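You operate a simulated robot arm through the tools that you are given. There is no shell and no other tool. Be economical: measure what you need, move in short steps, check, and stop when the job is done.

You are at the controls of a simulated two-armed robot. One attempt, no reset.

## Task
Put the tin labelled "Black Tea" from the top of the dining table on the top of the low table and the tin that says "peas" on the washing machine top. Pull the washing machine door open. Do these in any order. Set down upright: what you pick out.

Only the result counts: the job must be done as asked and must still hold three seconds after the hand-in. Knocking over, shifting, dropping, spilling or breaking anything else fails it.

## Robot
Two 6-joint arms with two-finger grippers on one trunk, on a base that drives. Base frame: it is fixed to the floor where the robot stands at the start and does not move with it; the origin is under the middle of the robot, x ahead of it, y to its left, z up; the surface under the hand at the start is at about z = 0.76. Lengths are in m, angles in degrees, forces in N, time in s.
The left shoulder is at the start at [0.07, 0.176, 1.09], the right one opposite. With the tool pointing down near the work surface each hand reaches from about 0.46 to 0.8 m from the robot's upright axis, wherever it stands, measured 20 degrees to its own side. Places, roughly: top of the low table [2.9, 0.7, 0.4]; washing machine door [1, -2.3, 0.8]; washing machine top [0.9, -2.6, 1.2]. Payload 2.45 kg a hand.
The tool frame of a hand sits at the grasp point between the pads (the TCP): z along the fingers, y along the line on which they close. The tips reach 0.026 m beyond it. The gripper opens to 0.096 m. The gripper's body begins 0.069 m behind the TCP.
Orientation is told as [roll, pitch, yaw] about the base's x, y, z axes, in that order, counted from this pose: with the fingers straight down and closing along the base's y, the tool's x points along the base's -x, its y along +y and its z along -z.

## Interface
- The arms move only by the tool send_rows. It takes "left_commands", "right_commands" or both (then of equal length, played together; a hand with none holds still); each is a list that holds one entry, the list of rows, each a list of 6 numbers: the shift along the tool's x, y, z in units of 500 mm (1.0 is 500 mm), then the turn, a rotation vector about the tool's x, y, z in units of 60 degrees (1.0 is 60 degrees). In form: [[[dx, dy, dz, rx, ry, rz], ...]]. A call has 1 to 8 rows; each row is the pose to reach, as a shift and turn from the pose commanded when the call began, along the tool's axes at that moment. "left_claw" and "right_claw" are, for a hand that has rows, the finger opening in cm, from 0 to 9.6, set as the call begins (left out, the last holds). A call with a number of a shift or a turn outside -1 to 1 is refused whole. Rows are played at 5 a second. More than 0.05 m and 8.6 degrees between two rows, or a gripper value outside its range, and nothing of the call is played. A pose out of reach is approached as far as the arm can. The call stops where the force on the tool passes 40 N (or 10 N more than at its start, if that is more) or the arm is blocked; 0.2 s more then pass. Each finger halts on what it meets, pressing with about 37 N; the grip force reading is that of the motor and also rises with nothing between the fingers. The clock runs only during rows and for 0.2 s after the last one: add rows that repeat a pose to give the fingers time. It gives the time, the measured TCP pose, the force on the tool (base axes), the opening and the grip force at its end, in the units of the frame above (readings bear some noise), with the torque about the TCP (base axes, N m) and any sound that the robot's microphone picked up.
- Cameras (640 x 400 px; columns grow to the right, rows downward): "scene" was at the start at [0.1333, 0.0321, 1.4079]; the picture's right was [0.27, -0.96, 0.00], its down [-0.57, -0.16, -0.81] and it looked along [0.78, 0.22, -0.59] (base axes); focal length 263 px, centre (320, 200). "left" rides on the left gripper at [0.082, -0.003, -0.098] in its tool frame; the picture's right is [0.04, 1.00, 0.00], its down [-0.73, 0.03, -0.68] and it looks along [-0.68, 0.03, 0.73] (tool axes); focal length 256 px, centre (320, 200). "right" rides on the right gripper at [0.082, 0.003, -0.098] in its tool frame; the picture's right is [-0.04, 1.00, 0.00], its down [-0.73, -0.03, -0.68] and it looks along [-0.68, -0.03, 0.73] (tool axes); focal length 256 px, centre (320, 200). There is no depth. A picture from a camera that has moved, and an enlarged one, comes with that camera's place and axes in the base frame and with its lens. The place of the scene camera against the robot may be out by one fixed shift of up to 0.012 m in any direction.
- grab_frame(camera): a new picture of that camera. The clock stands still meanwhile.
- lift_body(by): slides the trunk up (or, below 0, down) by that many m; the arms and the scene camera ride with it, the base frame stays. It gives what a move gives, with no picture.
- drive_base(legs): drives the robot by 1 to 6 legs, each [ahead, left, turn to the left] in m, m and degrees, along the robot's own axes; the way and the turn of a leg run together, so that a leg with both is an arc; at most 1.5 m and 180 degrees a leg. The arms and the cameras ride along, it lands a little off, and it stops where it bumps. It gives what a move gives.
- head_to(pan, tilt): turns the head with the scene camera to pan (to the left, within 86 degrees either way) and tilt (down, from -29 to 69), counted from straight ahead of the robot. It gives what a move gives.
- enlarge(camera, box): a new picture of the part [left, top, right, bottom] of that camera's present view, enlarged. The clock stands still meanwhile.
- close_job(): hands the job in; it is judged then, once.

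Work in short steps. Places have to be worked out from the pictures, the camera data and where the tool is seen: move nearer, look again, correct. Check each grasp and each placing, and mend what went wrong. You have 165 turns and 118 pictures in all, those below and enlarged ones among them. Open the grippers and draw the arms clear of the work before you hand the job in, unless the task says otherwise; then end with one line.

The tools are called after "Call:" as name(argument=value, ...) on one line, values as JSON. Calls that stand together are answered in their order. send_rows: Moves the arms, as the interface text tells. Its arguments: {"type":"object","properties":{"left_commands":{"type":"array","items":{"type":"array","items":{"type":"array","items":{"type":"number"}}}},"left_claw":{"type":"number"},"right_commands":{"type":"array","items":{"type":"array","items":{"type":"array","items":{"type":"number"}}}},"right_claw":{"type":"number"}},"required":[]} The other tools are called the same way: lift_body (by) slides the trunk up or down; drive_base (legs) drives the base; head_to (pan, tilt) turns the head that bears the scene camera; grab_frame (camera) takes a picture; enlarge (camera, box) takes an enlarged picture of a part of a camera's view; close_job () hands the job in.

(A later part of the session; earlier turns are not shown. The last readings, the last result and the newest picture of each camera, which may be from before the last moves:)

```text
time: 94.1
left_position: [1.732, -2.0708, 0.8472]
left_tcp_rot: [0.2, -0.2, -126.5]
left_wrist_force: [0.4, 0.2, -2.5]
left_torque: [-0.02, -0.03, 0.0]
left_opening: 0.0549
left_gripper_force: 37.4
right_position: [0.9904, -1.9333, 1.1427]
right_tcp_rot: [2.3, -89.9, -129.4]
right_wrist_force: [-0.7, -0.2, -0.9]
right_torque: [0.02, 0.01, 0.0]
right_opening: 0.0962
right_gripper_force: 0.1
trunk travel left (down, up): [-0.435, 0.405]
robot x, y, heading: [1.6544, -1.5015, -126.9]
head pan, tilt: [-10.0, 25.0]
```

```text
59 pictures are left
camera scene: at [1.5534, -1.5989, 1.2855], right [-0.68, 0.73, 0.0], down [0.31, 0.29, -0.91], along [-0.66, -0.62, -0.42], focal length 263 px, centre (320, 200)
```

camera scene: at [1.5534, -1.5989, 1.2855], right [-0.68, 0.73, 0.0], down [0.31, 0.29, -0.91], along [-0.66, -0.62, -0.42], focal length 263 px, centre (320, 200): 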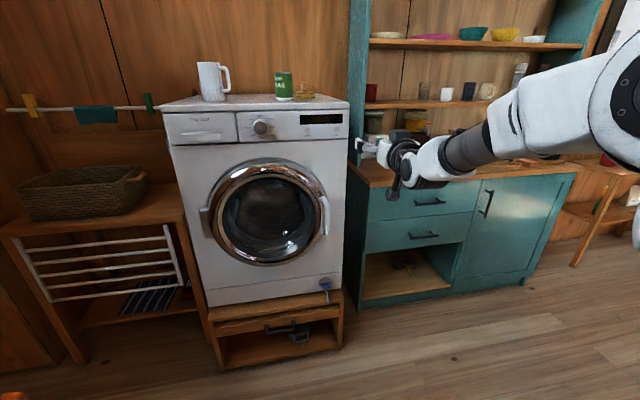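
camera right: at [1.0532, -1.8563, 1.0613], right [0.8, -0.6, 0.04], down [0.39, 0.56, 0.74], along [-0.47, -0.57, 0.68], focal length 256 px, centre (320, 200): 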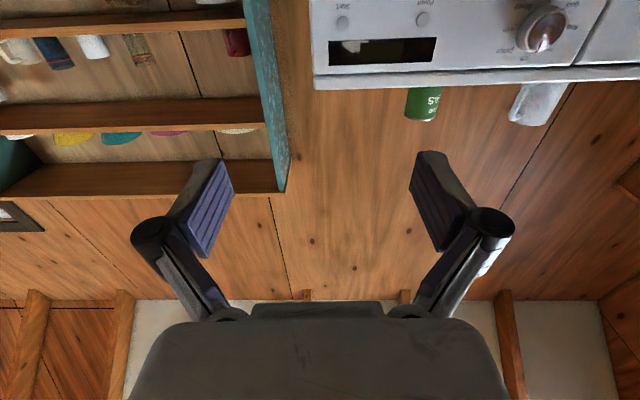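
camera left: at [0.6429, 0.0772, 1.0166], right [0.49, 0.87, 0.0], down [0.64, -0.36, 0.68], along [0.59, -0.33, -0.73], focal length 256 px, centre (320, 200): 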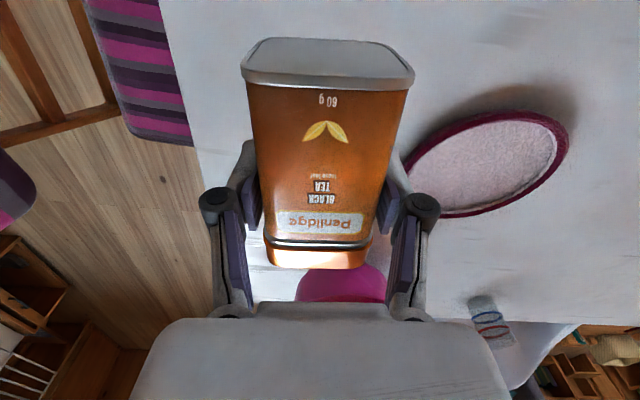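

Hand is horizontal. Refine the handle position from this new viewpoint.

Call:
enlarge(camera="scene", box=[280, 160, 360, 260])

Call:
enlarge(camera="scene", box=[160, 90, 360, 320])

```text
4.00 times, centred on (320, 210) of scene
camera zoom: at [1.5534, -1.5989, 1.2855], right [-0.68, 0.73, 0.0], down [0.31, 0.29, -0.91], along [-0.66, -0.62, -0.42], focal length 1050 px, centre (320, 160)
```

zoom: 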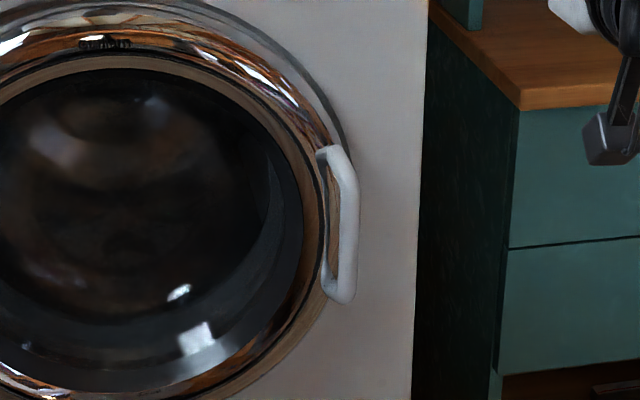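

```text
1.74 times, centred on (260, 205) of scene
camera zoom: at [1.5534, -1.5989, 1.2855], right [-0.68, 0.73, 0.0], down [0.31, 0.29, -0.91], along [-0.66, -0.62, -0.42], focal length 457 px, centre (424, 191)
```

zoom: 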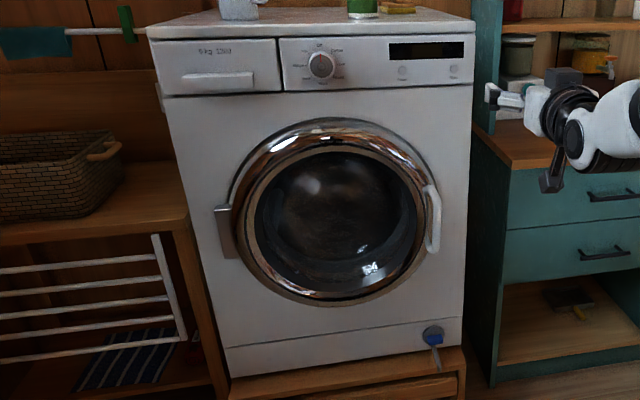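

Triangulated bar position ≈(0.897,−2.162,0.824). Lower the trunk 0.319 and drive left 0.064/forward 0.12 for the pre-grasp.

Call:
lift_body(by=-0.319)

Call:
drive_base(legs=[[0.12, 0.064, 0]])

Call:
grab_frame(camera="scene")

Call:
grab_frame(camera="right")

```text
time: 97.2
left_position: [1.7325, -2.0711, 0.5287]
left_tcp_rot: [0.1, -0.1, -126.5]
left_wrist_force: [0.0, 0.0, -2.8]
left_torque: [-0.03, -0.04, 0.01]
left_opening: 0.0549
left_gripper_force: 36.8
right_position: [0.9906, -1.9333, 0.8239]
right_tcp_rot: [0.6, -89.9, -127.6]
right_wrist_force: [0.6, -0.1, 0.1]
right_torque: [0.01, 0.05, 0.0]
right_opening: 0.096
right_gripper_force: 0.0
trunk travel left (down, up): [-0.116, 0.724]
robot x, y, heading: [1.6535, -1.5036, -126.8]
head pan, tilt: [-10.0, 25.0]
```

```text
time: 98.5
left_position: [1.7104, -2.2053, 0.5282]
left_tcp_rot: [0.2, 0.0, -126.6]
left_wrist_force: [0.5, 0.2, -1.9]
left_torque: [0.03, -0.02, -0.03]
left_opening: 0.0548
left_gripper_force: 36.8
right_position: [0.9691, -2.0678, 0.8224]
right_tcp_rot: [-1.5, -89.7, -125.4]
right_wrist_force: [0.0, 0.0, 0.4]
right_torque: [-0.02, 0.01, -0.04]
right_opening: 0.0959
right_gripper_force: 0.0
trunk travel left (down, up): [-0.116, 0.724]
robot x, y, heading: [1.631, -1.6385, -127.1]
head pan, tilt: [-10.0, 25.0]
```

```text
56 pictures are left
camera scene: at [1.5323, -1.7337, 0.9664], right [-0.68, 0.73, 0.0], down [0.31, 0.29, -0.91], along [-0.66, -0.62, -0.42], focal length 263 px, centre (320, 200)
```

scene: 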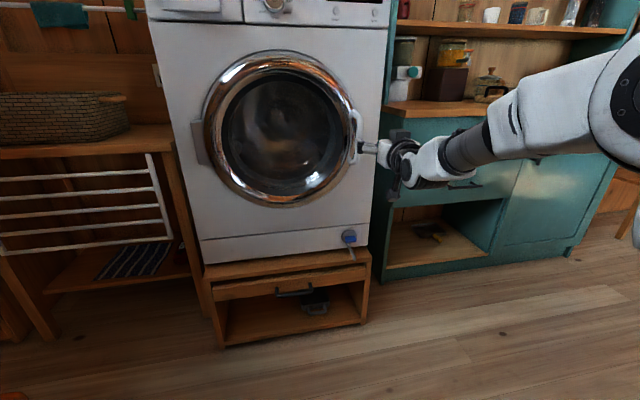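

```text
55 pictures are left
camera right: at [1.0321, -1.9906, 0.7418], right [0.8, -0.6, 0.04], down [0.38, 0.56, 0.74], along [-0.47, -0.57, 0.67], focal length 256 px, centre (320, 200)
```

right: 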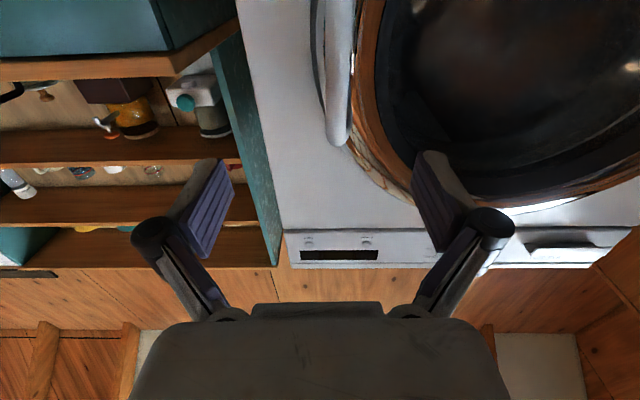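

The hand camera sees the bar 16 mm to the tool's +y and ~0.118 m ahead. Drive in.

Call:
drive_base(legs=[[0.07, 0.016, 0]])

Call:
grab_frame(camera="right")

```text
time: 99.6
left_position: [1.6808, -2.2712, 0.5279]
left_tcp_rot: [0.2, 0.0, -126.6]
left_wrist_force: [0.8, -0.1, -1.7]
left_torque: [0.02, 0.02, 0.02]
left_opening: 0.0547
left_gripper_force: 37.6
right_position: [0.9397, -2.1338, 0.8218]
right_tcp_rot: [-1.1, -89.7, -126.0]
right_wrist_force: [-0.5, 0.6, -0.4]
right_torque: [0.01, -0.02, 0.02]
right_opening: 0.0959
right_gripper_force: 0.0
trunk travel left (down, up): [-0.116, 0.724]
robot x, y, heading: [1.6031, -1.707, -127.1]
head pan, tilt: [-10.0, 25.0]
```

```text
54 pictures are left
camera right: at [1.0023, -2.0562, 0.7416], right [0.8, -0.6, 0.04], down [0.38, 0.56, 0.74], along [-0.47, -0.57, 0.67], focal length 256 px, centre (320, 200)
```

right: 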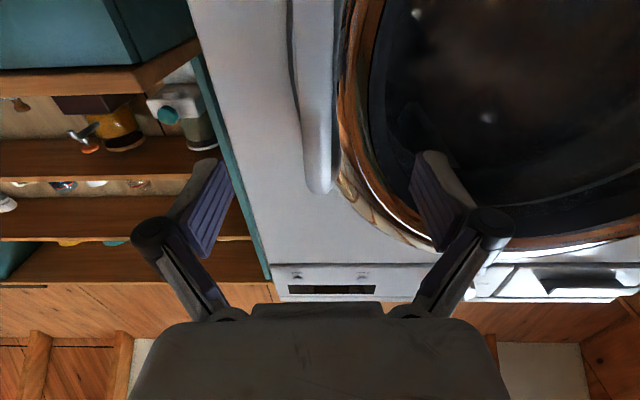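

Bar is ~0.04 m ahead, centred. Drive the last 36 mm and check.

Call:
drive_base(legs=[[0.037, 0, 0]])

Call:
grab_frame(camera="right")

```text
time: 100.4
left_position: [1.6588, -2.2996, 0.5285]
left_tcp_rot: [0.2, -0.1, -126.7]
left_wrist_force: [-0.6, -0.7, -2.2]
left_torque: [0.0, 0.01, 0.0]
left_opening: 0.0547
left_gripper_force: 36.6
right_position: [0.9167, -2.1634, 0.8226]
right_tcp_rot: [1.4, -89.7, -128.5]
right_wrist_force: [0.1, -0.6, -0.4]
right_torque: [-0.01, -0.01, 0.02]
right_opening: 0.0962
right_gripper_force: 0.1
trunk travel left (down, up): [-0.116, 0.724]
robot x, y, heading: [1.5776, -1.7337, -127.2]
head pan, tilt: [-10.0, 25.0]
```

```text
53 pictures are left
camera right: at [0.9798, -2.0861, 0.7415], right [0.8, -0.6, 0.04], down [0.38, 0.56, 0.74], along [-0.47, -0.57, 0.67], focal length 256 px, centre (320, 200)
```

right: 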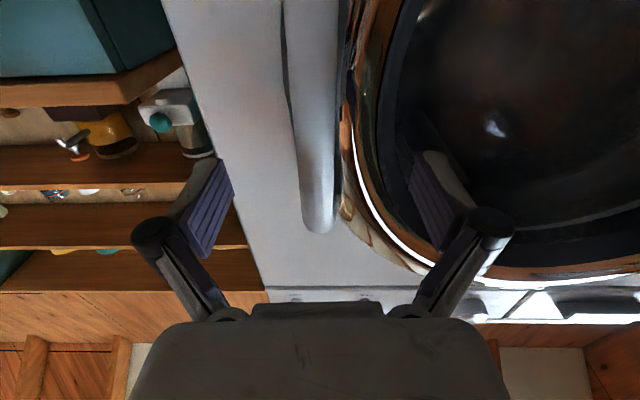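

Close on the bar.

Call:
send_rows(right_commands=[[[0, 0, 0, 0, 0, 0], [0, 0, 0, 0, 0, 0], [0, 0, 0, 0, 0, 0], [0, 0, 0, 0, 0, 0]]], right_claw=0)

Call:
grab_frame(camera="right")

```text
time: 101.4
left_position: [1.6592, -2.2997, 0.5292]
left_tcp_rot: [0.2, 0.0, -126.7]
left_wrist_force: [0.3, -0.5, -1.7]
left_torque: [-0.02, 0.01, 0.03]
left_opening: 0.055
left_gripper_force: 37.5
right_position: [0.9164, -2.1611, 0.8224]
right_tcp_rot: [39.4, -89.7, -166.5]
right_wrist_force: [-7.8, 8.7, 1.1]
right_torque: [-0.56, -0.98, -0.13]
right_opening: 0.0181
right_gripper_force: 43.7
trunk travel left (down, up): [-0.116, 0.724]
robot x, y, heading: [1.5793, -1.734, -126.9]
head pan, tilt: [-10.0, 25.0]
```

```text
52 pictures are left
camera right: at [0.9789, -2.0846, 0.7418], right [0.8, -0.6, 0.04], down [0.38, 0.56, 0.74], along [-0.47, -0.57, 0.68], focal length 256 px, centre (320, 200)
```

right: 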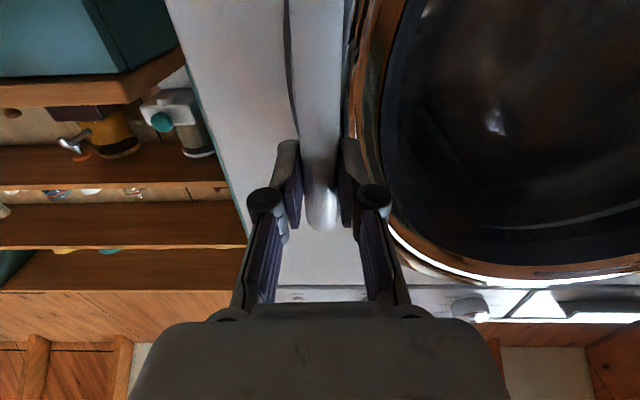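

Gripped (18 mm bar). Pull the first few degrees with the base: a small arc about the hinge at ≈(1.20,−2.44).

Call:
drive_base(legs=[[-0.034, 0.062, -4]])

Call:
grab_frame(camera="scene")

```text
time: 102.5
left_position: [1.6883, -2.3161, 0.5304]
left_tcp_rot: [0.4, -0.2, -130.6]
left_wrist_force: [-0.1, 0.4, -2.2]
left_torque: [0.04, 0.02, 0.01]
left_opening: 0.0546
left_gripper_force: 37.5
right_position: [0.9567, -2.1262, 0.8226]
right_tcp_rot: [54.1, -89.7, 174.7]
right_wrist_force: [-16.3, 21.1, 2.1]
right_torque: [-0.49, -0.85, -0.31]
right_opening: 0.0182
right_gripper_force: 42.6
trunk travel left (down, up): [-0.116, 0.724]
robot x, y, heading: [1.6497, -1.7445, -131.1]
head pan, tilt: [-10.0, 25.0]
```

```text
51 pictures are left
camera scene: at [1.5417, -1.8318, 0.9666], right [-0.63, 0.78, 0.0], down [0.33, 0.26, -0.91], along [-0.71, -0.57, -0.42], focal length 263 px, centre (320, 200)
```

scene: 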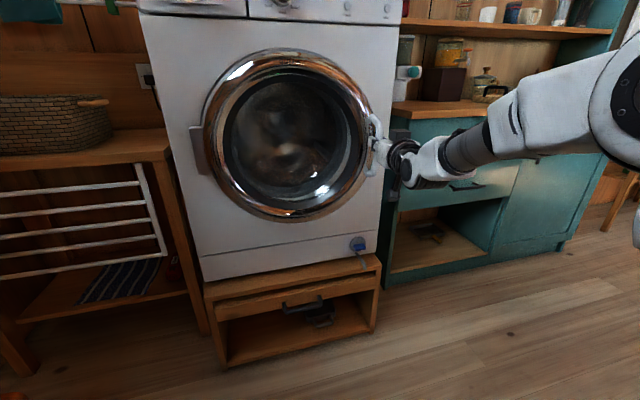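

Door is coming open with grip intact; radial force suggests easing slightly outward. Continue the arc another ~12°.

Call:
drive_base(legs=[[-0.048, 0.087, -6]])

Call:
grab_frame(camera="scene")

```text
time: 103.6
left_position: [1.7276, -2.3456, 0.5273]
left_tcp_rot: [0.0, 0.0, -136.4]
left_wrist_force: [0.4, -0.2, -2.2]
left_torque: [0.04, 0.0, -0.01]
left_opening: 0.0548
left_gripper_force: 37.2
right_position: [1.0206, -2.0831, 0.8228]
right_tcp_rot: [-35.5, -89.6, -101.7]
right_wrist_force: [14.8, -26.9, -1.3]
right_torque: [-0.8, -0.65, 0.32]
right_opening: 0.0182
right_gripper_force: 43.7
trunk travel left (down, up): [-0.116, 0.724]
robot x, y, heading: [1.7436, -1.773, -137.3]
head pan, tilt: [-10.0, 25.0]
```

```text
50 pictures are left
camera scene: at [1.6312, -1.8523, 0.9664], right [-0.54, 0.84, 0.0], down [0.35, 0.23, -0.91], along [-0.76, -0.49, -0.42], focal length 263 px, centre (320, 200)
```

scene: 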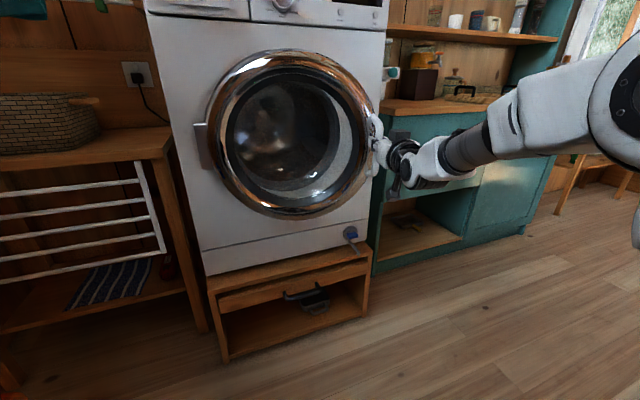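

Door about 20° open. Force now points toward the hinge, so tighten the arc and continue ~14°.

Call:
drive_base(legs=[[-0.048, 0.128, -7]])

Call:
grab_frame(camera="scene")

```text
time: 105.0
left_position: [1.7685, -2.4015, 0.5283]
left_tcp_rot: [0.3, 0.0, -143.5]
left_wrist_force: [0.7, -0.9, -3.5]
left_torque: [0.01, 0.0, -0.02]
left_opening: 0.0547
left_gripper_force: 37.4
right_position: [1.0977, -2.0524, 0.8214]
right_tcp_rot: [71.5, -89.3, 144.3]
right_wrist_force: [-0.2, 3.1, 0.6]
right_torque: [-0.72, -0.6, -0.15]
right_opening: 0.0183
right_gripper_force: 43.5
trunk travel left (down, up): [-0.116, 0.724]
robot x, y, heading: [1.8574, -1.8347, -144.1]
head pan, tilt: [-10.0, 25.0]
stopped in leg 1: the force on the tool passed its limit at 43 N (the readings are from after the stop); the commanded pose is now the measured one
```

```text
49 pictures are left
camera scene: at [1.7323, -1.8976, 0.9665], right [-0.44, 0.9, 0.0], down [0.38, 0.18, -0.91], along [-0.81, -0.4, -0.42], focal length 263 px, centre (320, 200)
```

scene: 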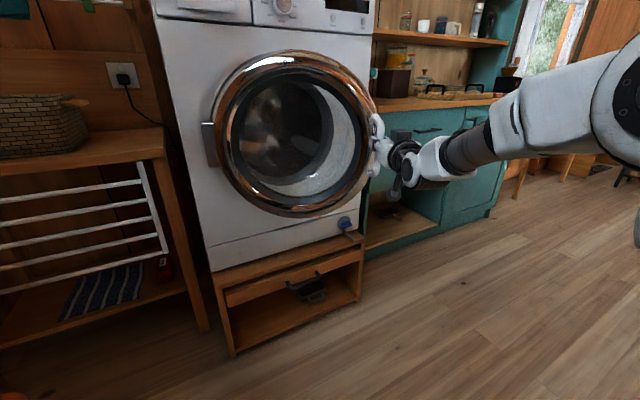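

~31° open, force relaxed. Continue the arc in two smaller legs.

Call:
drive_base(legs=[[-0.021, 0.056, -3], [-0.015, 0.056, -4]])

Call:
grab_frame(camera="scene")

```text
time: 106.5
left_position: [1.7916, -2.4622, 0.5278]
left_tcp_rot: [0.2, 0.0, -150.4]
left_wrist_force: [-0.1, -0.3, -1.9]
left_torque: [-0.02, 0.02, 0.0]
left_opening: 0.0549
left_gripper_force: 37.2
right_position: [1.1687, -2.0349, 0.8221]
right_tcp_rot: [49.8, -89.7, 159.0]
right_wrist_force: [1.8, -7.0, -0.6]
right_torque: [-0.84, -0.63, 0.15]
right_opening: 0.0182
right_gripper_force: 43.2
trunk travel left (down, up): [-0.116, 0.724]
robot x, y, heading: [1.95, -1.914, -151.1]
head pan, tilt: [-10.0, 25.0]
```

```text
48 pictures are left
camera scene: at [1.816, -1.9585, 0.9665], right [-0.33, 0.95, 0.0], down [0.4, 0.14, -0.91], along [-0.86, -0.29, -0.42], focal length 263 px, centre (320, 200)
```

scene: 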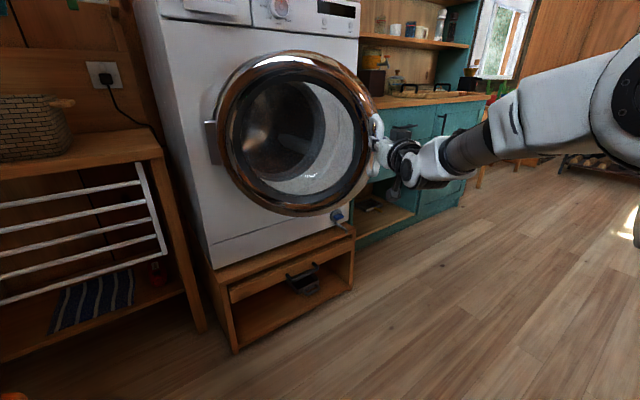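

~42° open with low force. Continue.

Call:
drive_base(legs=[[-0.016, 0.07, -4], [-0.01, 0.07, -4]])

Call:
grab_frame(camera="scene")

```text
time: 108.1
left_position: [1.7985, -2.5321, 0.5296]
left_tcp_rot: [0.2, 0.1, -157.4]
left_wrist_force: [0.9, -0.1, -3.4]
left_torque: [0.01, 0.0, 0.02]
left_opening: 0.0546
left_gripper_force: 37.3
right_position: [1.2299, -2.0308, 0.8226]
right_tcp_rot: [79.0, -89.1, 122.6]
right_wrist_force: [-0.4, 4.4, -0.8]
right_torque: [-0.69, 0.03, -0.2]
right_opening: 0.018
right_gripper_force: 43.5
trunk travel left (down, up): [-0.116, 0.724]
robot x, y, heading: [2.0226, -2.0056, -157.9]
head pan, tilt: [-10.0, 25.0]
stopped in leg 2: the force on the tool passed its limit at 44 N (the readings are from after the stop); the commanded pose is now the measured one
```

```text
47 pictures are left
camera scene: at [1.8808, -2.0355, 0.9665], right [-0.21, 0.98, 0.0], down [0.41, 0.09, -0.91], along [-0.89, -0.19, -0.42], focal length 263 px, centre (320, 200)
```

scene: 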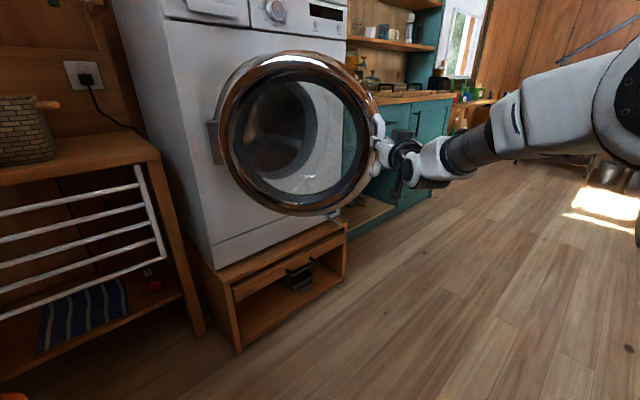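

~50° open. Another ~12° arc in three small legs.

Call:
drive_base(legs=[[-0.006, 0.057, -3.3], [-0.004, 0.057, -3.3], [0.0, 0.057, -3.3]])

Call:
grab_frame(camera="scene")

```text
time: 109.4
left_position: [1.7876, -2.5784, 0.5286]
left_tcp_rot: [0.2, 0.1, -162.0]
left_wrist_force: [-0.2, -0.5, -3.1]
left_torque: [0.0, 0.06, -0.03]
left_opening: 0.0547
left_gripper_force: 36.9
right_position: [1.2602, -2.0312, 0.8241]
right_tcp_rot: [84.4, -88.7, 112.4]
right_wrist_force: [0.0, 7.1, -2.4]
right_torque: [-0.43, 0.29, -0.35]
right_opening: 0.018
right_gripper_force: 43.7
trunk travel left (down, up): [-0.116, 0.724]
robot x, y, heading: [2.0477, -2.0756, -162.7]
head pan, tilt: [-10.0, 25.0]
stopped in leg 2: the force on the tool passed its limit at 48 N (the readings are from after the stop); the commanded pose is now the measured one
```

```text
46 pictures are left
camera scene: at [1.9097, -2.0903, 0.9664], right [-0.13, 0.99, 0.0], down [0.42, 0.05, -0.91], along [-0.9, -0.12, -0.42], focal length 263 px, centre (320, 200)
```

scene: 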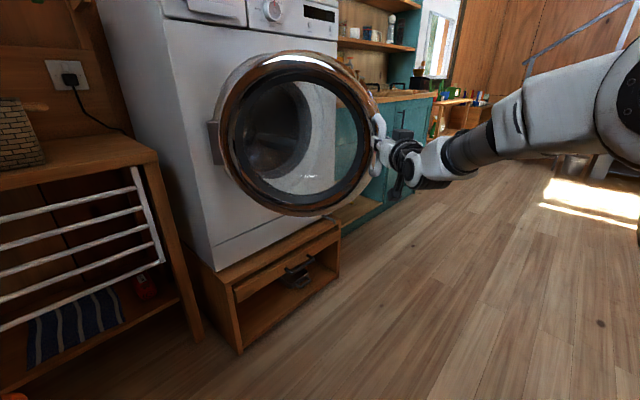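

Refit circle gives hinge ≈(1.245,−2.506), radius 0.476; door ≈45° open. Continue with corrected arc.

Call:
drive_base(legs=[[-0.015, 0.051, -3], [-0.015, 0.051, -3], [-0.015, 0.051, -3]])

Call:
grab_frame(camera="scene")

```text
time: 111.5
left_position: [1.7919, -2.671, 0.5301]
left_tcp_rot: [0.4, 0.0, -170.8]
left_wrist_force: [0.1, -0.7, -1.3]
left_torque: [0.02, -0.02, -0.02]
left_opening: 0.0549
left_gripper_force: 37.1
right_position: [1.355, -2.0469, 0.8226]
right_tcp_rot: [85.8, -88.8, 102.3]
right_wrist_force: [7.4, 23.9, -3.6]
right_torque: [-0.08, -0.24, -0.26]
right_opening: 0.018
right_gripper_force: 43.2
trunk travel left (down, up): [-0.116, 0.724]
robot x, y, heading: [2.1275, -2.2083, -171.4]
head pan, tilt: [-10.0, 25.0]
```

```text
45 pictures are left
camera scene: at [1.9862, -2.2055, 0.9665], right [0.02, 1.0, 0.0], down [0.42, -0.01, -0.91], along [-0.91, 0.02, -0.42], focal length 263 px, centre (320, 200)
```

scene: 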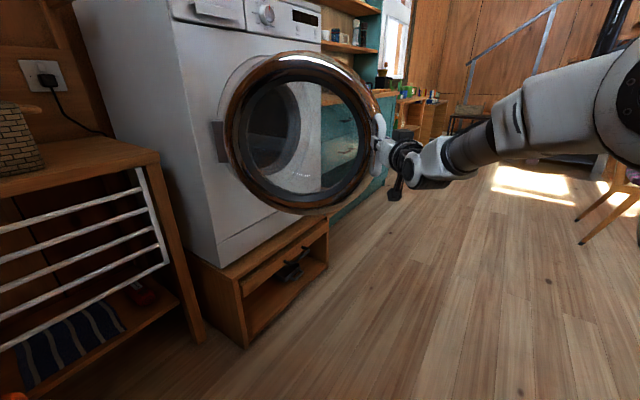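

~57° open. One more ~12° step.

Call:
drive_base(legs=[[-0.0185, 0.043, -2.3], [-0.0185, 0.043, -2.3], [-0.0185, 0.043, -2.4]])

Call:
grab_frame(camera="scene")

```text
time: 113.4
left_position: [1.8058, -2.753, 0.5266]
left_tcp_rot: [0.0, 0.2, -177.7]
left_wrist_force: [0.6, 0.9, -2.1]
left_torque: [0.01, 0.04, 0.03]
left_opening: 0.0547
left_gripper_force: 36.9
right_position: [1.4455, -2.0843, 0.8229]
right_tcp_rot: [77.4, -89.1, 103.7]
right_wrist_force: [-9.8, -20.9, 0.1]
right_torque: [-0.66, 0.34, 0.25]
right_opening: 0.0183
right_gripper_force: 43.0
trunk travel left (down, up): [-0.116, 0.724]
robot x, y, heading: [2.1909, -2.3302, -178.4]
head pan, tilt: [-10.0, 25.0]
```

```text
44 pictures are left
camera scene: at [2.0517, -2.3168, 0.9663], right [0.14, 0.99, 0.0], down [0.42, -0.06, -0.91], along [-0.9, 0.13, -0.42], focal length 263 px, centre (320, 200)
```

scene: 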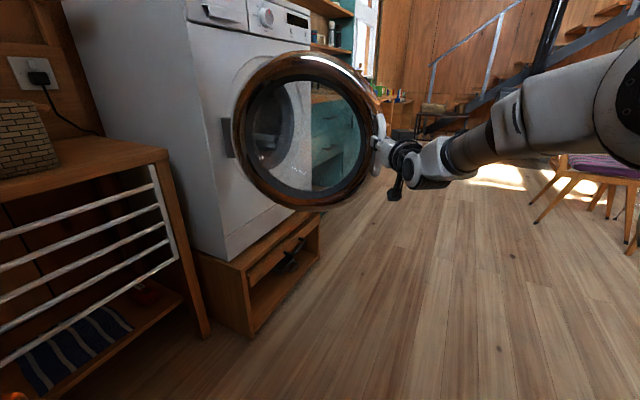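

~69° open. One more step, purely translating to keep the left hand clear.

Call:
drive_base(legs=[[-0.04, 0.026, 0], [-0.039, 0.031, 0]])

Call:
grab_frame(camera="scene")

Call:
grab_frame(camera="right")

```text
time: 114.8
left_position: [1.8847, -2.8077, 0.5273]
left_tcp_rot: [0.1, 0.0, -177.8]
left_wrist_force: [0.0, -0.2, -2.6]
left_torque: [0.04, 0.02, 0.0]
left_opening: 0.0545
left_gripper_force: 37.0
right_position: [1.5268, -2.1383, 0.8227]
right_tcp_rot: [81.2, -89.1, 99.8]
right_wrist_force: [-5.8, -6.7, -2.1]
right_torque: [-0.46, 0.63, -0.02]
right_opening: 0.0182
right_gripper_force: 43.6
trunk travel left (down, up): [-0.116, 0.724]
robot x, y, heading: [2.2785, -2.3886, -178.6]
head pan, tilt: [-10.0, 25.0]
```

```text
43 pictures are left
camera scene: at [2.133, -2.3702, 0.9663], right [0.14, 0.99, 0.0], down [0.42, -0.06, -0.91], along [-0.9, 0.13, -0.42], focal length 263 px, centre (320, 200)
```

scene: 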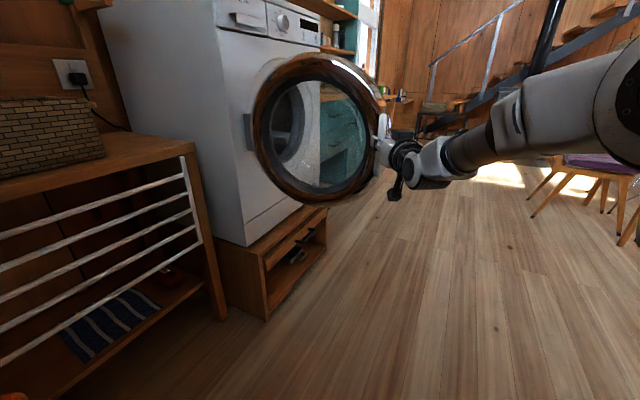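

```text
42 pictures are left
camera right: at [1.6261, -2.1395, 0.7418], right [0.02, -1.0, 0.06], down [0.68, 0.05, 0.73], along [-0.74, 0.02, 0.68], focal length 256 px, centre (320, 200)
```

right: 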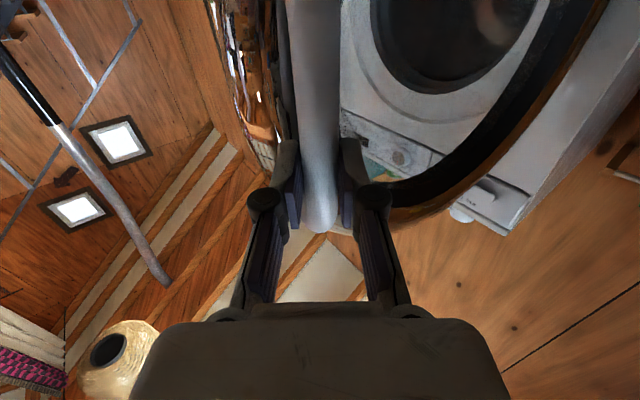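

Door ≈80° open. Open the gripper partially and draw the hand straight back off the bar with the arm.

Call:
send_rows(right_commands=[[[0, 0, 0, 0, 0, 0], [0, 0, 0, 0, 0, 0], [0, 0, -0.03, 0, 0, 0], [0, 0, -0.07, 0, 0, 0], [0, 0, -0.12, 0, 0, 0], [0, 0, -0.17, 0, 0, 0], [0, 0, -0.22, 0, 0, 0], [0, 0, -0.22, 0, 0, 0]]], right_claw=5.5)

Call:
grab_frame(camera="scene")

```text
time: 116.6
left_position: [1.886, -2.8062, 0.5289]
left_tcp_rot: [0.2, 0.0, -177.8]
left_wrist_force: [-0.6, 0.5, -2.3]
left_torque: [-0.02, 0.01, -0.03]
left_opening: 0.0548
left_gripper_force: 36.9
right_position: [1.633, -2.1359, 0.8221]
right_tcp_rot: [87.9, -89.1, 93.2]
right_wrist_force: [0.2, -0.3, -0.6]
right_torque: [0.01, 0.0, 0.0]
right_opening: 0.0548
right_gripper_force: 0.0
right hand out of reach, approached as far as the arm can: row 7, 8
trunk travel left (down, up): [-0.116, 0.724]
robot x, y, heading: [2.2772, -2.3882, -178.2]
head pan, tilt: [-10.0, 25.0]
```

```text
41 pictures are left
camera scene: at [2.1339, -2.3695, 0.9665], right [0.14, 0.99, 0.0], down [0.42, -0.06, -0.91], along [-0.9, 0.13, -0.42], focal length 263 px, centre (320, 200)
```

scene: 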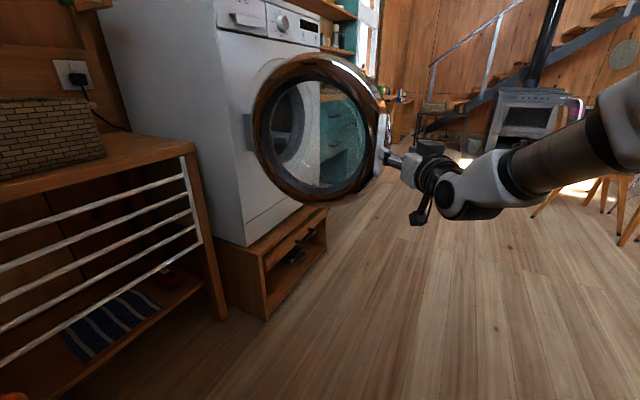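

Hand is clear and the door stays open. Strafe right away from the machine, then turn toward the low table.

Call:
drive_base(legs=[[0, -0.8, 0], [0, 0, -95]])

Call:
lift_body(by=0.3)

Call:
head_to(pan=0, tilt=25)

Call:
grab_frame(camera="scene")

```text
time: 125.0
left_position: [1.8717, -1.1567, 0.5284]
left_tcp_rot: [0.1, 0.0, 87.2]
left_wrist_force: [0.6, 0.4, -1.8]
left_torque: [0.02, -0.03, 0.04]
left_opening: 0.055
left_gripper_force: 37.4
right_position: [2.5643, -0.9648, 0.8227]
right_tcp_rot: [87.1, -88.9, -1.1]
right_wrist_force: [0.1, -0.3, -0.6]
right_torque: [0.01, 0.01, 0.02]
right_opening: 0.0549
right_gripper_force: 0.1
trunk travel left (down, up): [-0.116, 0.724]
robot x, y, heading: [2.2537, -1.5836, 86.7]
head pan, tilt: [-10.0, 25.0]
```

```text
time: 128.0
left_position: [1.8722, -1.1569, 0.8295]
left_tcp_rot: [0.1, 0.0, 87.0]
left_wrist_force: [0.6, -0.2, -2.5]
left_torque: [0.02, 0.0, 0.01]
left_opening: 0.055
left_gripper_force: 37.4
right_position: [2.5646, -0.9658, 1.1222]
right_tcp_rot: [86.8, -89.0, -0.8]
right_wrist_force: [0.1, 0.4, -0.4]
right_torque: [-0.01, 0.04, -0.02]
right_opening: 0.0551
right_gripper_force: 0.1
trunk travel left (down, up): [-0.416, 0.424]
robot x, y, heading: [2.2524, -1.5859, 86.7]
head pan, tilt: [-10.0, 25.0]
```

```text
time: 128.7
left_position: [1.8724, -1.1584, 0.8292]
left_tcp_rot: [0.2, 0.0, 87.1]
left_wrist_force: [-0.1, -0.6, -2.4]
left_torque: [0.01, 0.01, 0.03]
left_opening: 0.0552
left_gripper_force: 36.9
right_position: [2.564, -0.9652, 1.1213]
right_tcp_rot: [87.2, -89.0, -1.2]
right_wrist_force: [0.9, 0.8, 0.4]
right_torque: [-0.04, 0.02, -0.01]
right_opening: 0.055
right_gripper_force: 0.0
trunk travel left (down, up): [-0.416, 0.424]
robot x, y, heading: [2.2547, -1.5828, 86.4]
head pan, tilt: [0.0, 25.0]
```

```text
40 pictures are left
camera scene: at [2.2598, -1.4331, 1.2665], right [1.0, -0.06, 0.0], down [-0.03, -0.42, -0.91], along [0.05, 0.9, -0.42], focal length 263 px, centre (320, 200)
```

scene: 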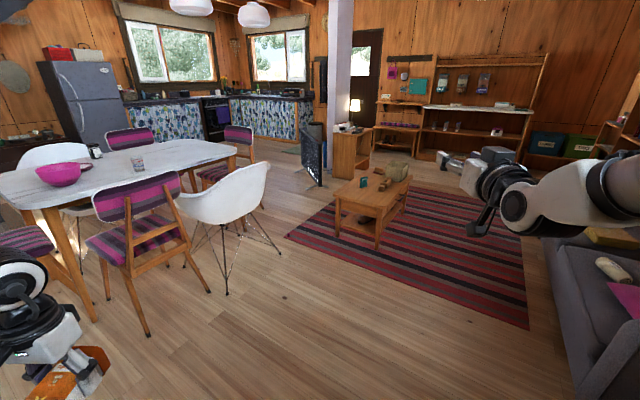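

The low table is on the rug ahead. Zoom to see its top.

Call:
enlarge(camera="scene", box=[310, 140, 430, 260])

```text
3.33 times, centred on (370, 200) of scene
camera zoom: at [2.2598, -1.4331, 1.2665], right [1.0, -0.06, 0.0], down [-0.03, -0.42, -0.91], along [0.05, 0.9, -0.42], focal length 875 px, centre (153, 200)
```

zoom: 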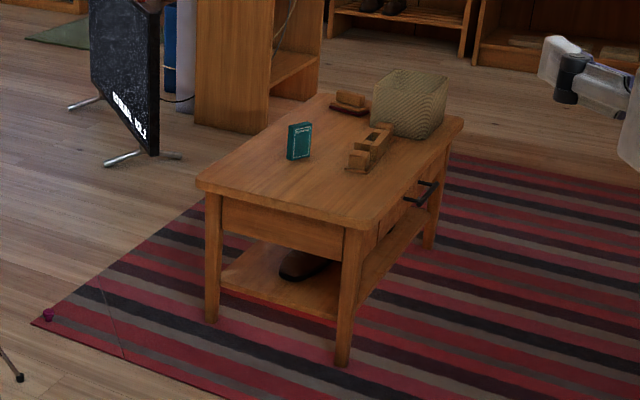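

Near short edge of the low table runs (2.48,0.52)–(2.84,0.25); the near end of its top is free. First bring the left arm (in open space) into its good zone.

Call:
send_rows(left_commands=[[[-0.03, -0.07, 0, 0, 0, 0], [-0.06, -0.14, 0, 0, 0, 0], [-0.12, -0.2, 0, 0, 0, 0], [-0.2, -0.23, 0, 0, 0, 0], [-0.26, -0.26, 0, 0, 0, 0], [-0.3, -0.26, 0, 0, 0, 0]]])

```text
time: 130.1
left_position: [1.9696, -1.0486, 0.8192]
left_tcp_rot: [0.9, -0.2, 88.1]
left_wrist_force: [0.5, -0.2, -2.7]
left_torque: [-0.01, 0.03, -0.01]
left_opening: 0.0547
left_gripper_force: 36.8
left hand out of reach, approached as far as the arm can: row 4, 5, 6
right_position: [2.5646, -0.9654, 1.1204]
right_tcp_rot: [82.5, -89.0, 3.4]
right_wrist_force: [-0.3, -0.3, 0.5]
right_torque: [0.0, -0.02, 0.0]
right_opening: 0.055
right_gripper_force: 0.0
trunk travel left (down, up): [-0.416, 0.424]
robot x, y, heading: [2.2567, -1.5822, 86.5]
head pan, tilt: [0.0, 25.0]
```

Try pitching the left hand up about its wrist from here.

Call:
send_rows(left_commands=[[[-0.052, 0, -0.003, 0, -0.125, 0], [-0.104, 0, -0.014, 0, -0.25, 0], [-0.153, 0, -0.03, 0, -0.375, 0], [-0.2, 0, -0.054, 0, -0.5, 0], [-0.243, 0, -0.083, 0, -0.625, 0], [-0.283, 0, -0.117, 0, -0.75, 0], [-0.317, 0, -0.157, 0, -0.875, 0], [-0.346, 0, -0.2, 0, -1.0, 0]]])

Call:
grab_frame(camera="left")

```text
time: 131.9
left_position: [1.9782, -0.8763, 0.9178]
left_tcp_rot: [-0.1, -60.0, 87.3]
left_wrist_force: [1.0, 0.3, -1.4]
left_torque: [-0.04, 0.02, 0.02]
left_opening: 0.0551
left_gripper_force: 37.0
left hand out of reach, approached as far as the arm can: row 6, 7
right_position: [2.5641, -0.9657, 1.1216]
right_tcp_rot: [86.1, -89.1, 0.0]
right_wrist_force: [0.5, -0.3, 1.2]
right_torque: [-0.03, 0.01, -0.03]
right_opening: 0.055
right_gripper_force: 0.0
trunk travel left (down, up): [-0.416, 0.424]
robot x, y, heading: [2.2546, -1.5887, 86.6]
head pan, tilt: [0.0, 25.0]
```

```text
38 pictures are left
camera left: at [1.976, -1.0019, 0.8975], right [-1.0, 0.03, -0.04], down [-0.04, -0.22, 0.97], along [0.02, 0.98, 0.22], focal length 256 px, centre (320, 200)
```

left: 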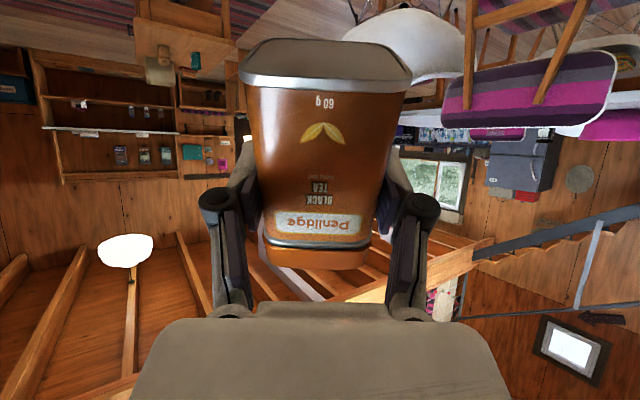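

−60° reached, tin secure. Pitch a further 20°.

Call:
send_rows(left_commands=[[[-0.035, 0, -0.002, 0, -0.083, 0], [-0.07, 0, -0.006, 0, -0.167, 0], [-0.104, 0, -0.014, 0, -0.25, 0], [-0.137, 0, -0.024, 0, -0.333, 0], [-0.137, 0, -0.024, 0, -0.333, 0]]])

```text
time: 133.1
left_position: [1.9804, -0.8518, 0.9843]
left_tcp_rot: [0.9, -80.0, 86.2]
left_wrist_force: [-0.4, -0.2, -2.0]
left_torque: [-0.04, 0.0, -0.01]
left_opening: 0.055
left_gripper_force: 37.2
right_position: [2.5644, -0.9653, 1.1209]
right_tcp_rot: [86.3, -89.0, -0.4]
right_wrist_force: [-0.4, -0.8, 0.2]
right_torque: [0.01, 0.0, 0.01]
right_opening: 0.0547
right_gripper_force: 0.0
trunk travel left (down, up): [-0.416, 0.424]
robot x, y, heading: [2.2528, -1.583, 86.5]
head pan, tilt: [0.0, 25.0]
```

Now lower the hand with the arm by 0.13 m at this attitude (the trunk alone can't get low enough).

Call:
send_rows(left_commands=[[[0.05, 0, 0.009, 0, 0, 0], [0.1, 0, 0.018, 0, 0, 0], [0.15, 0, 0.027, 0, 0, 0], [0.2, 0, 0.036, 0, 0, 0], [0.256, 0, 0.045, 0, 0, 0], [0.256, 0, 0.045, 0, 0, 0]]])

```text
time: 134.5
left_position: [1.9797, -0.8534, 0.8529]
left_tcp_rot: [1.1, -80.1, 85.9]
left_wrist_force: [0.1, -0.5, -2.6]
left_torque: [0.0, 0.01, 0.03]
left_opening: 0.0549
left_gripper_force: 37.1
right_position: [2.5643, -0.9663, 1.1219]
right_tcp_rot: [88.3, -89.1, -2.2]
right_wrist_force: [-0.3, 0.1, 0.5]
right_torque: [-0.02, -0.02, 0.0]
right_opening: 0.0551
right_gripper_force: 0.1
trunk travel left (down, up): [-0.416, 0.424]
robot x, y, heading: [2.2519, -1.5828, 86.5]
head pan, tilt: [0.0, 25.0]
```

Works. Now turn to heading 53° and drive to a staging pose ~0.35 m short of the placing pose.

Call:
drive_base(legs=[[0, 0, -33.5], [0.81, 0.53, 0]])

Call:
head_to(pan=10, tilt=35)

Call:
grab_frame(camera="scene")

```text
time: 141.2
left_position: [2.4915, 0.1464, 0.8533]
left_tcp_rot: [1.0, -79.9, 52.6]
left_wrist_force: [-0.6, -0.2, -2.0]
left_torque: [-0.06, -0.01, -0.01]
left_opening: 0.0549
left_gripper_force: 37.2
right_position: [2.9154, -0.2706, 1.1219]
right_tcp_rot: [85.6, -89.0, -33.1]
right_wrist_force: [0.2, -0.5, -0.6]
right_torque: [-0.01, -0.02, -0.01]
right_opening: 0.0551
right_gripper_force: 0.1
trunk travel left (down, up): [-0.416, 0.424]
robot x, y, heading: [2.3154, -0.6159, 52.9]
head pan, tilt: [0.0, 25.0]
```

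```text
time: 141.9
left_position: [2.49, 0.147, 0.8526]
left_tcp_rot: [1.1, -79.9, 52.6]
left_wrist_force: [0.9, 0.3, -2.2]
left_torque: [-0.05, 0.01, -0.02]
left_opening: 0.0547
left_gripper_force: 37.4
right_position: [2.9149, -0.2718, 1.1211]
right_tcp_rot: [86.9, -89.0, -34.4]
right_wrist_force: [0.4, 0.4, -0.2]
right_torque: [0.01, 0.01, 0.02]
right_opening: 0.0546
right_gripper_force: 0.1
trunk travel left (down, up): [-0.416, 0.424]
robot x, y, heading: [2.315, -0.6147, 53.2]
head pan, tilt: [10.0, 35.0]
```

```text
37 pictures are left
camera scene: at [2.3839, -0.4877, 1.2507], right [0.89, -0.45, 0.0], down [-0.26, -0.51, -0.82], along [0.37, 0.73, -0.57], focal length 263 px, centre (320, 200)
```

scene: 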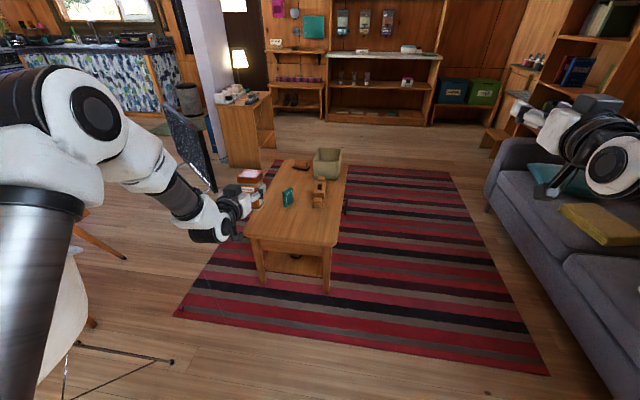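

Table edge estimate is consistent: mid (2.66,0.37). Lower the trunk 0.343 and drive 0.28 forward, then look.

Call:
lift_body(by=-0.343)

Call:
drive_base(legs=[[0.26, 0, 0]])

Call:
head_to(pan=22, tilt=30)

Call:
grab_frame(camera="scene")

Call:
grab_frame(camera="left")

```text
time: 145.2
left_position: [2.4912, 0.1465, 0.5105]
left_tcp_rot: [1.1, -79.9, 52.6]
left_wrist_force: [-0.7, -0.2, -2.6]
left_torque: [-0.01, 0.06, 0.01]
left_opening: 0.0548
left_gripper_force: 37.2
right_position: [2.9153, -0.2711, 0.7785]
right_tcp_rot: [86.8, -89.0, -34.3]
right_wrist_force: [0.3, 0.3, 0.0]
right_torque: [-0.01, 0.02, 0.01]
right_opening: 0.0551
right_gripper_force: 0.1
trunk travel left (down, up): [-0.073, 0.767]
robot x, y, heading: [2.3163, -0.6178, 52.9]
head pan, tilt: [10.0, 35.0]
```

```text
time: 147.1
left_position: [2.6472, 0.3523, 0.5094]
left_tcp_rot: [0.9, -79.9, 52.5]
left_wrist_force: [0.2, 0.4, -2.9]
left_torque: [0.0, 0.0, 0.01]
left_opening: 0.0547
left_gripper_force: 37.2
right_position: [3.0721, -0.0644, 0.7796]
right_tcp_rot: [85.8, -89.0, -33.3]
right_wrist_force: [0.4, 0.1, 0.0]
right_torque: [0.0, -0.01, -0.01]
right_opening: 0.0548
right_gripper_force: 0.1
trunk travel left (down, up): [-0.073, 0.767]
robot x, y, heading: [2.4725, -0.4088, 53.1]
head pan, tilt: [10.0, 35.0]
```

```text
time: 147.8
left_position: [2.6459, 0.3536, 0.5105]
left_tcp_rot: [1.0, -79.9, 52.5]
left_wrist_force: [0.2, 0.6, -2.6]
left_torque: [-0.03, 0.02, -0.03]
left_opening: 0.0551
left_gripper_force: 37.0
right_position: [3.0721, -0.0655, 0.779]
right_tcp_rot: [86.5, -89.0, -33.9]
right_wrist_force: [-0.2, 0.3, -0.2]
right_torque: [0.0, -0.02, 0.01]
right_opening: 0.0551
right_gripper_force: 0.1
trunk travel left (down, up): [-0.073, 0.767]
robot x, y, heading: [2.4718, -0.4088, 53.1]
head pan, tilt: [22.0, 30.0]
```

```text
36 pictures are left
camera scene: at [2.523, -0.2721, 0.9154], right [0.97, -0.26, 0.0], down [-0.13, -0.48, -0.87], along [0.22, 0.84, -0.5], focal length 263 px, centre (320, 200)
```

scene: 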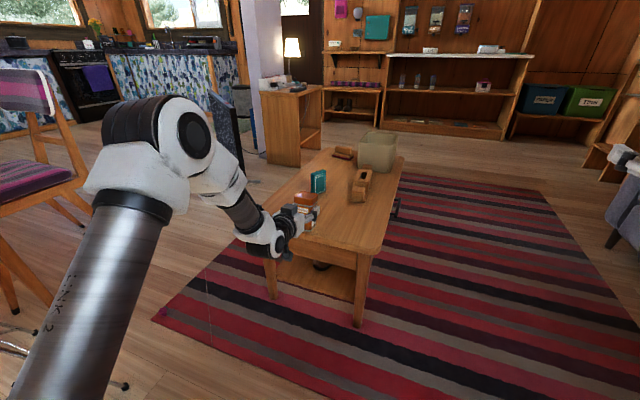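

```text
35 pictures are left
camera left: at [2.5848, 0.2611, 0.4473], right [-0.81, 0.59, -0.04], down [-0.34, -0.42, 0.84], along [0.48, 0.69, 0.54], focal length 256 px, centre (320, 200)
```

left: 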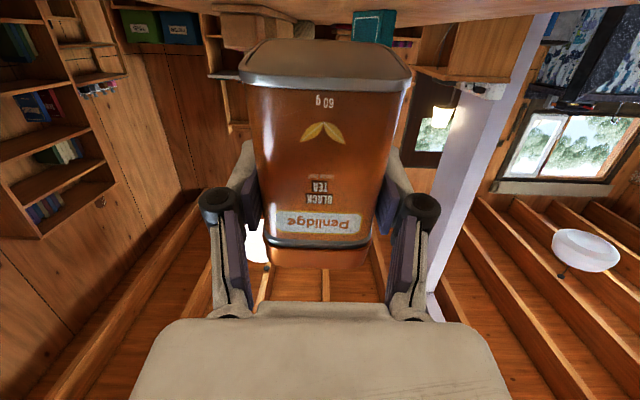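

Zoom on the hand and table edge.

Call:
enlarge(camera="scene", box=[230, 140, 400, 290])

```text
2.67 times, centred on (315, 215) of scene
camera zoom: at [2.523, -0.2721, 0.9154], right [0.97, -0.26, 0.0], down [-0.13, -0.48, -0.87], along [0.22, 0.84, -0.5], focal length 700 px, centre (333, 160)
```

zoom: 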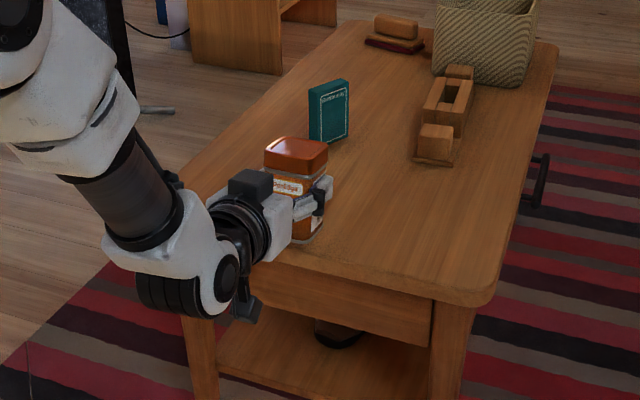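

Drive 0.072 m more so the tin is ~0.06 m inside the edge.

Call:
drive_base(legs=[[0.072, 0, 0]])

Call:
enlarge(camera="scene", box=[230, 140, 400, 290])

```text
time: 148.8
left_position: [2.6917, 0.4103, 0.5098]
left_tcp_rot: [1.0, -79.9, 52.5]
left_wrist_force: [0.4, -0.5, -2.5]
left_torque: [0.03, 0.0, -0.01]
left_opening: 0.055
left_gripper_force: 37.1
right_position: [3.1141, -0.0074, 0.7784]
right_tcp_rot: [84.7, -88.9, -32.2]
right_wrist_force: [-0.6, 0.3, -0.1]
right_torque: [-0.02, -0.03, -0.02]
right_opening: 0.055
right_gripper_force: 0.1
trunk travel left (down, up): [-0.073, 0.767]
robot x, y, heading: [2.5161, -0.3521, 53.0]
head pan, tilt: [22.0, 30.0]
```

```text
2.67 times, centred on (315, 215) of scene
camera zoom: at [2.5665, -0.2141, 0.9154], right [0.97, -0.26, 0.0], down [-0.13, -0.48, -0.87], along [0.22, 0.84, -0.5], focal length 700 px, centre (333, 160)
```

zoom: 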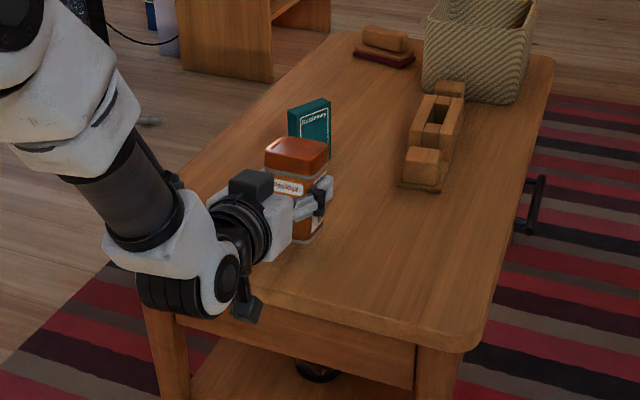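

Tin ≈0.06 m inside, hand camera ≈0.06 m outside the edge. Lower the trunk 0.045.

Call:
lift_body(by=-0.045)

Call:
enlarge(camera="scene", box=[250, 150, 390, 270])

```text
time: 149.7
left_position: [2.6906, 0.4092, 0.4732]
left_tcp_rot: [2.0, -80.7, 51.5]
left_wrist_force: [-0.3, 1.8, 32.6]
left_torque: [0.81, -0.86, 0.07]
left_opening: 0.0547
left_gripper_force: 37.0
right_position: [3.1134, -0.0103, 0.7361]
right_tcp_rot: [100.5, -88.8, -48.0]
right_wrist_force: [0.8, -0.9, -0.1]
right_torque: [0.0, 0.02, -0.02]
right_opening: 0.055
right_gripper_force: 0.2
trunk travel left (down, up): [-0.028, 0.812]
robot x, y, heading: [2.5114, -0.3494, 53.1]
head pan, tilt: [22.0, 30.0]
```

```text
3.33 times, centred on (320, 210) of scene
camera zoom: at [2.5654, -0.2182, 0.8715], right [0.97, -0.26, 0.0], down [-0.13, -0.48, -0.87], along [0.22, 0.84, -0.5], focal length 875 px, centre (320, 167)
```

zoom: 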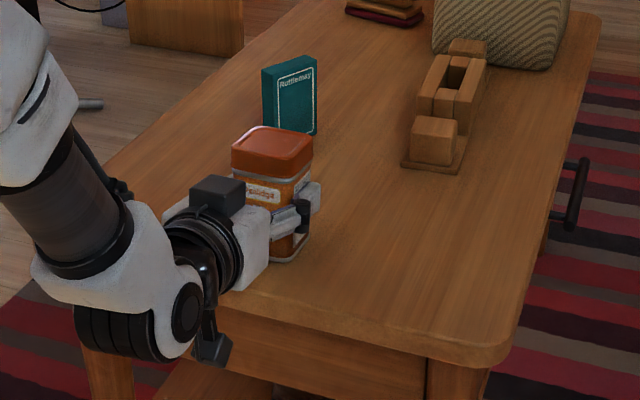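

Contact is at the tin's front bottom edge (torque agrees); table top ≈0.41. Ease up a bit, then pitch the last ~9° about that edge to set it flat.

Call:
send_rows(left_commands=[[[-0.006, 0, -0.001, 0, 0, 0], [-0.003, 0, -0.006, 0, -0.05, 0], [0.001, 0, -0.011, 0, -0.1, 0], [0.006, 0, -0.017, 0, -0.155, 0], [0.006, 0, -0.017, 0, -0.155, 0]]])

Call:
enlarge(camera="scene", box=[250, 150, 390, 270])

```text
time: 150.9
left_position: [2.6845, 0.4027, 0.4679]
left_tcp_rot: [43.9, -89.7, 9.6]
left_wrist_force: [5.9, 9.9, 34.0]
left_torque: [-0.12, -0.14, 0.06]
left_opening: 0.0548
left_gripper_force: 37.4
right_position: [3.1142, -0.0094, 0.7357]
right_tcp_rot: [97.5, -88.9, -44.9]
right_wrist_force: [0.2, 0.7, 0.3]
right_torque: [-0.03, 0.01, 0.0]
right_opening: 0.0553
right_gripper_force: 0.0
trunk travel left (down, up): [-0.028, 0.812]
robot x, y, heading: [2.5108, -0.3522, 53.2]
head pan, tilt: [22.0, 30.0]
```

```text
3.33 times, centred on (320, 210) of scene
camera zoom: at [2.5659, -0.2174, 0.8711], right [0.97, -0.26, 0.0], down [-0.13, -0.48, -0.87], along [0.22, 0.84, -0.5], focal length 875 px, centre (320, 167)
```

zoom: 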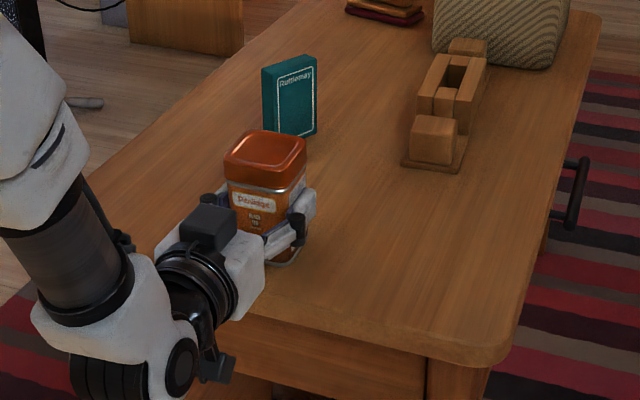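

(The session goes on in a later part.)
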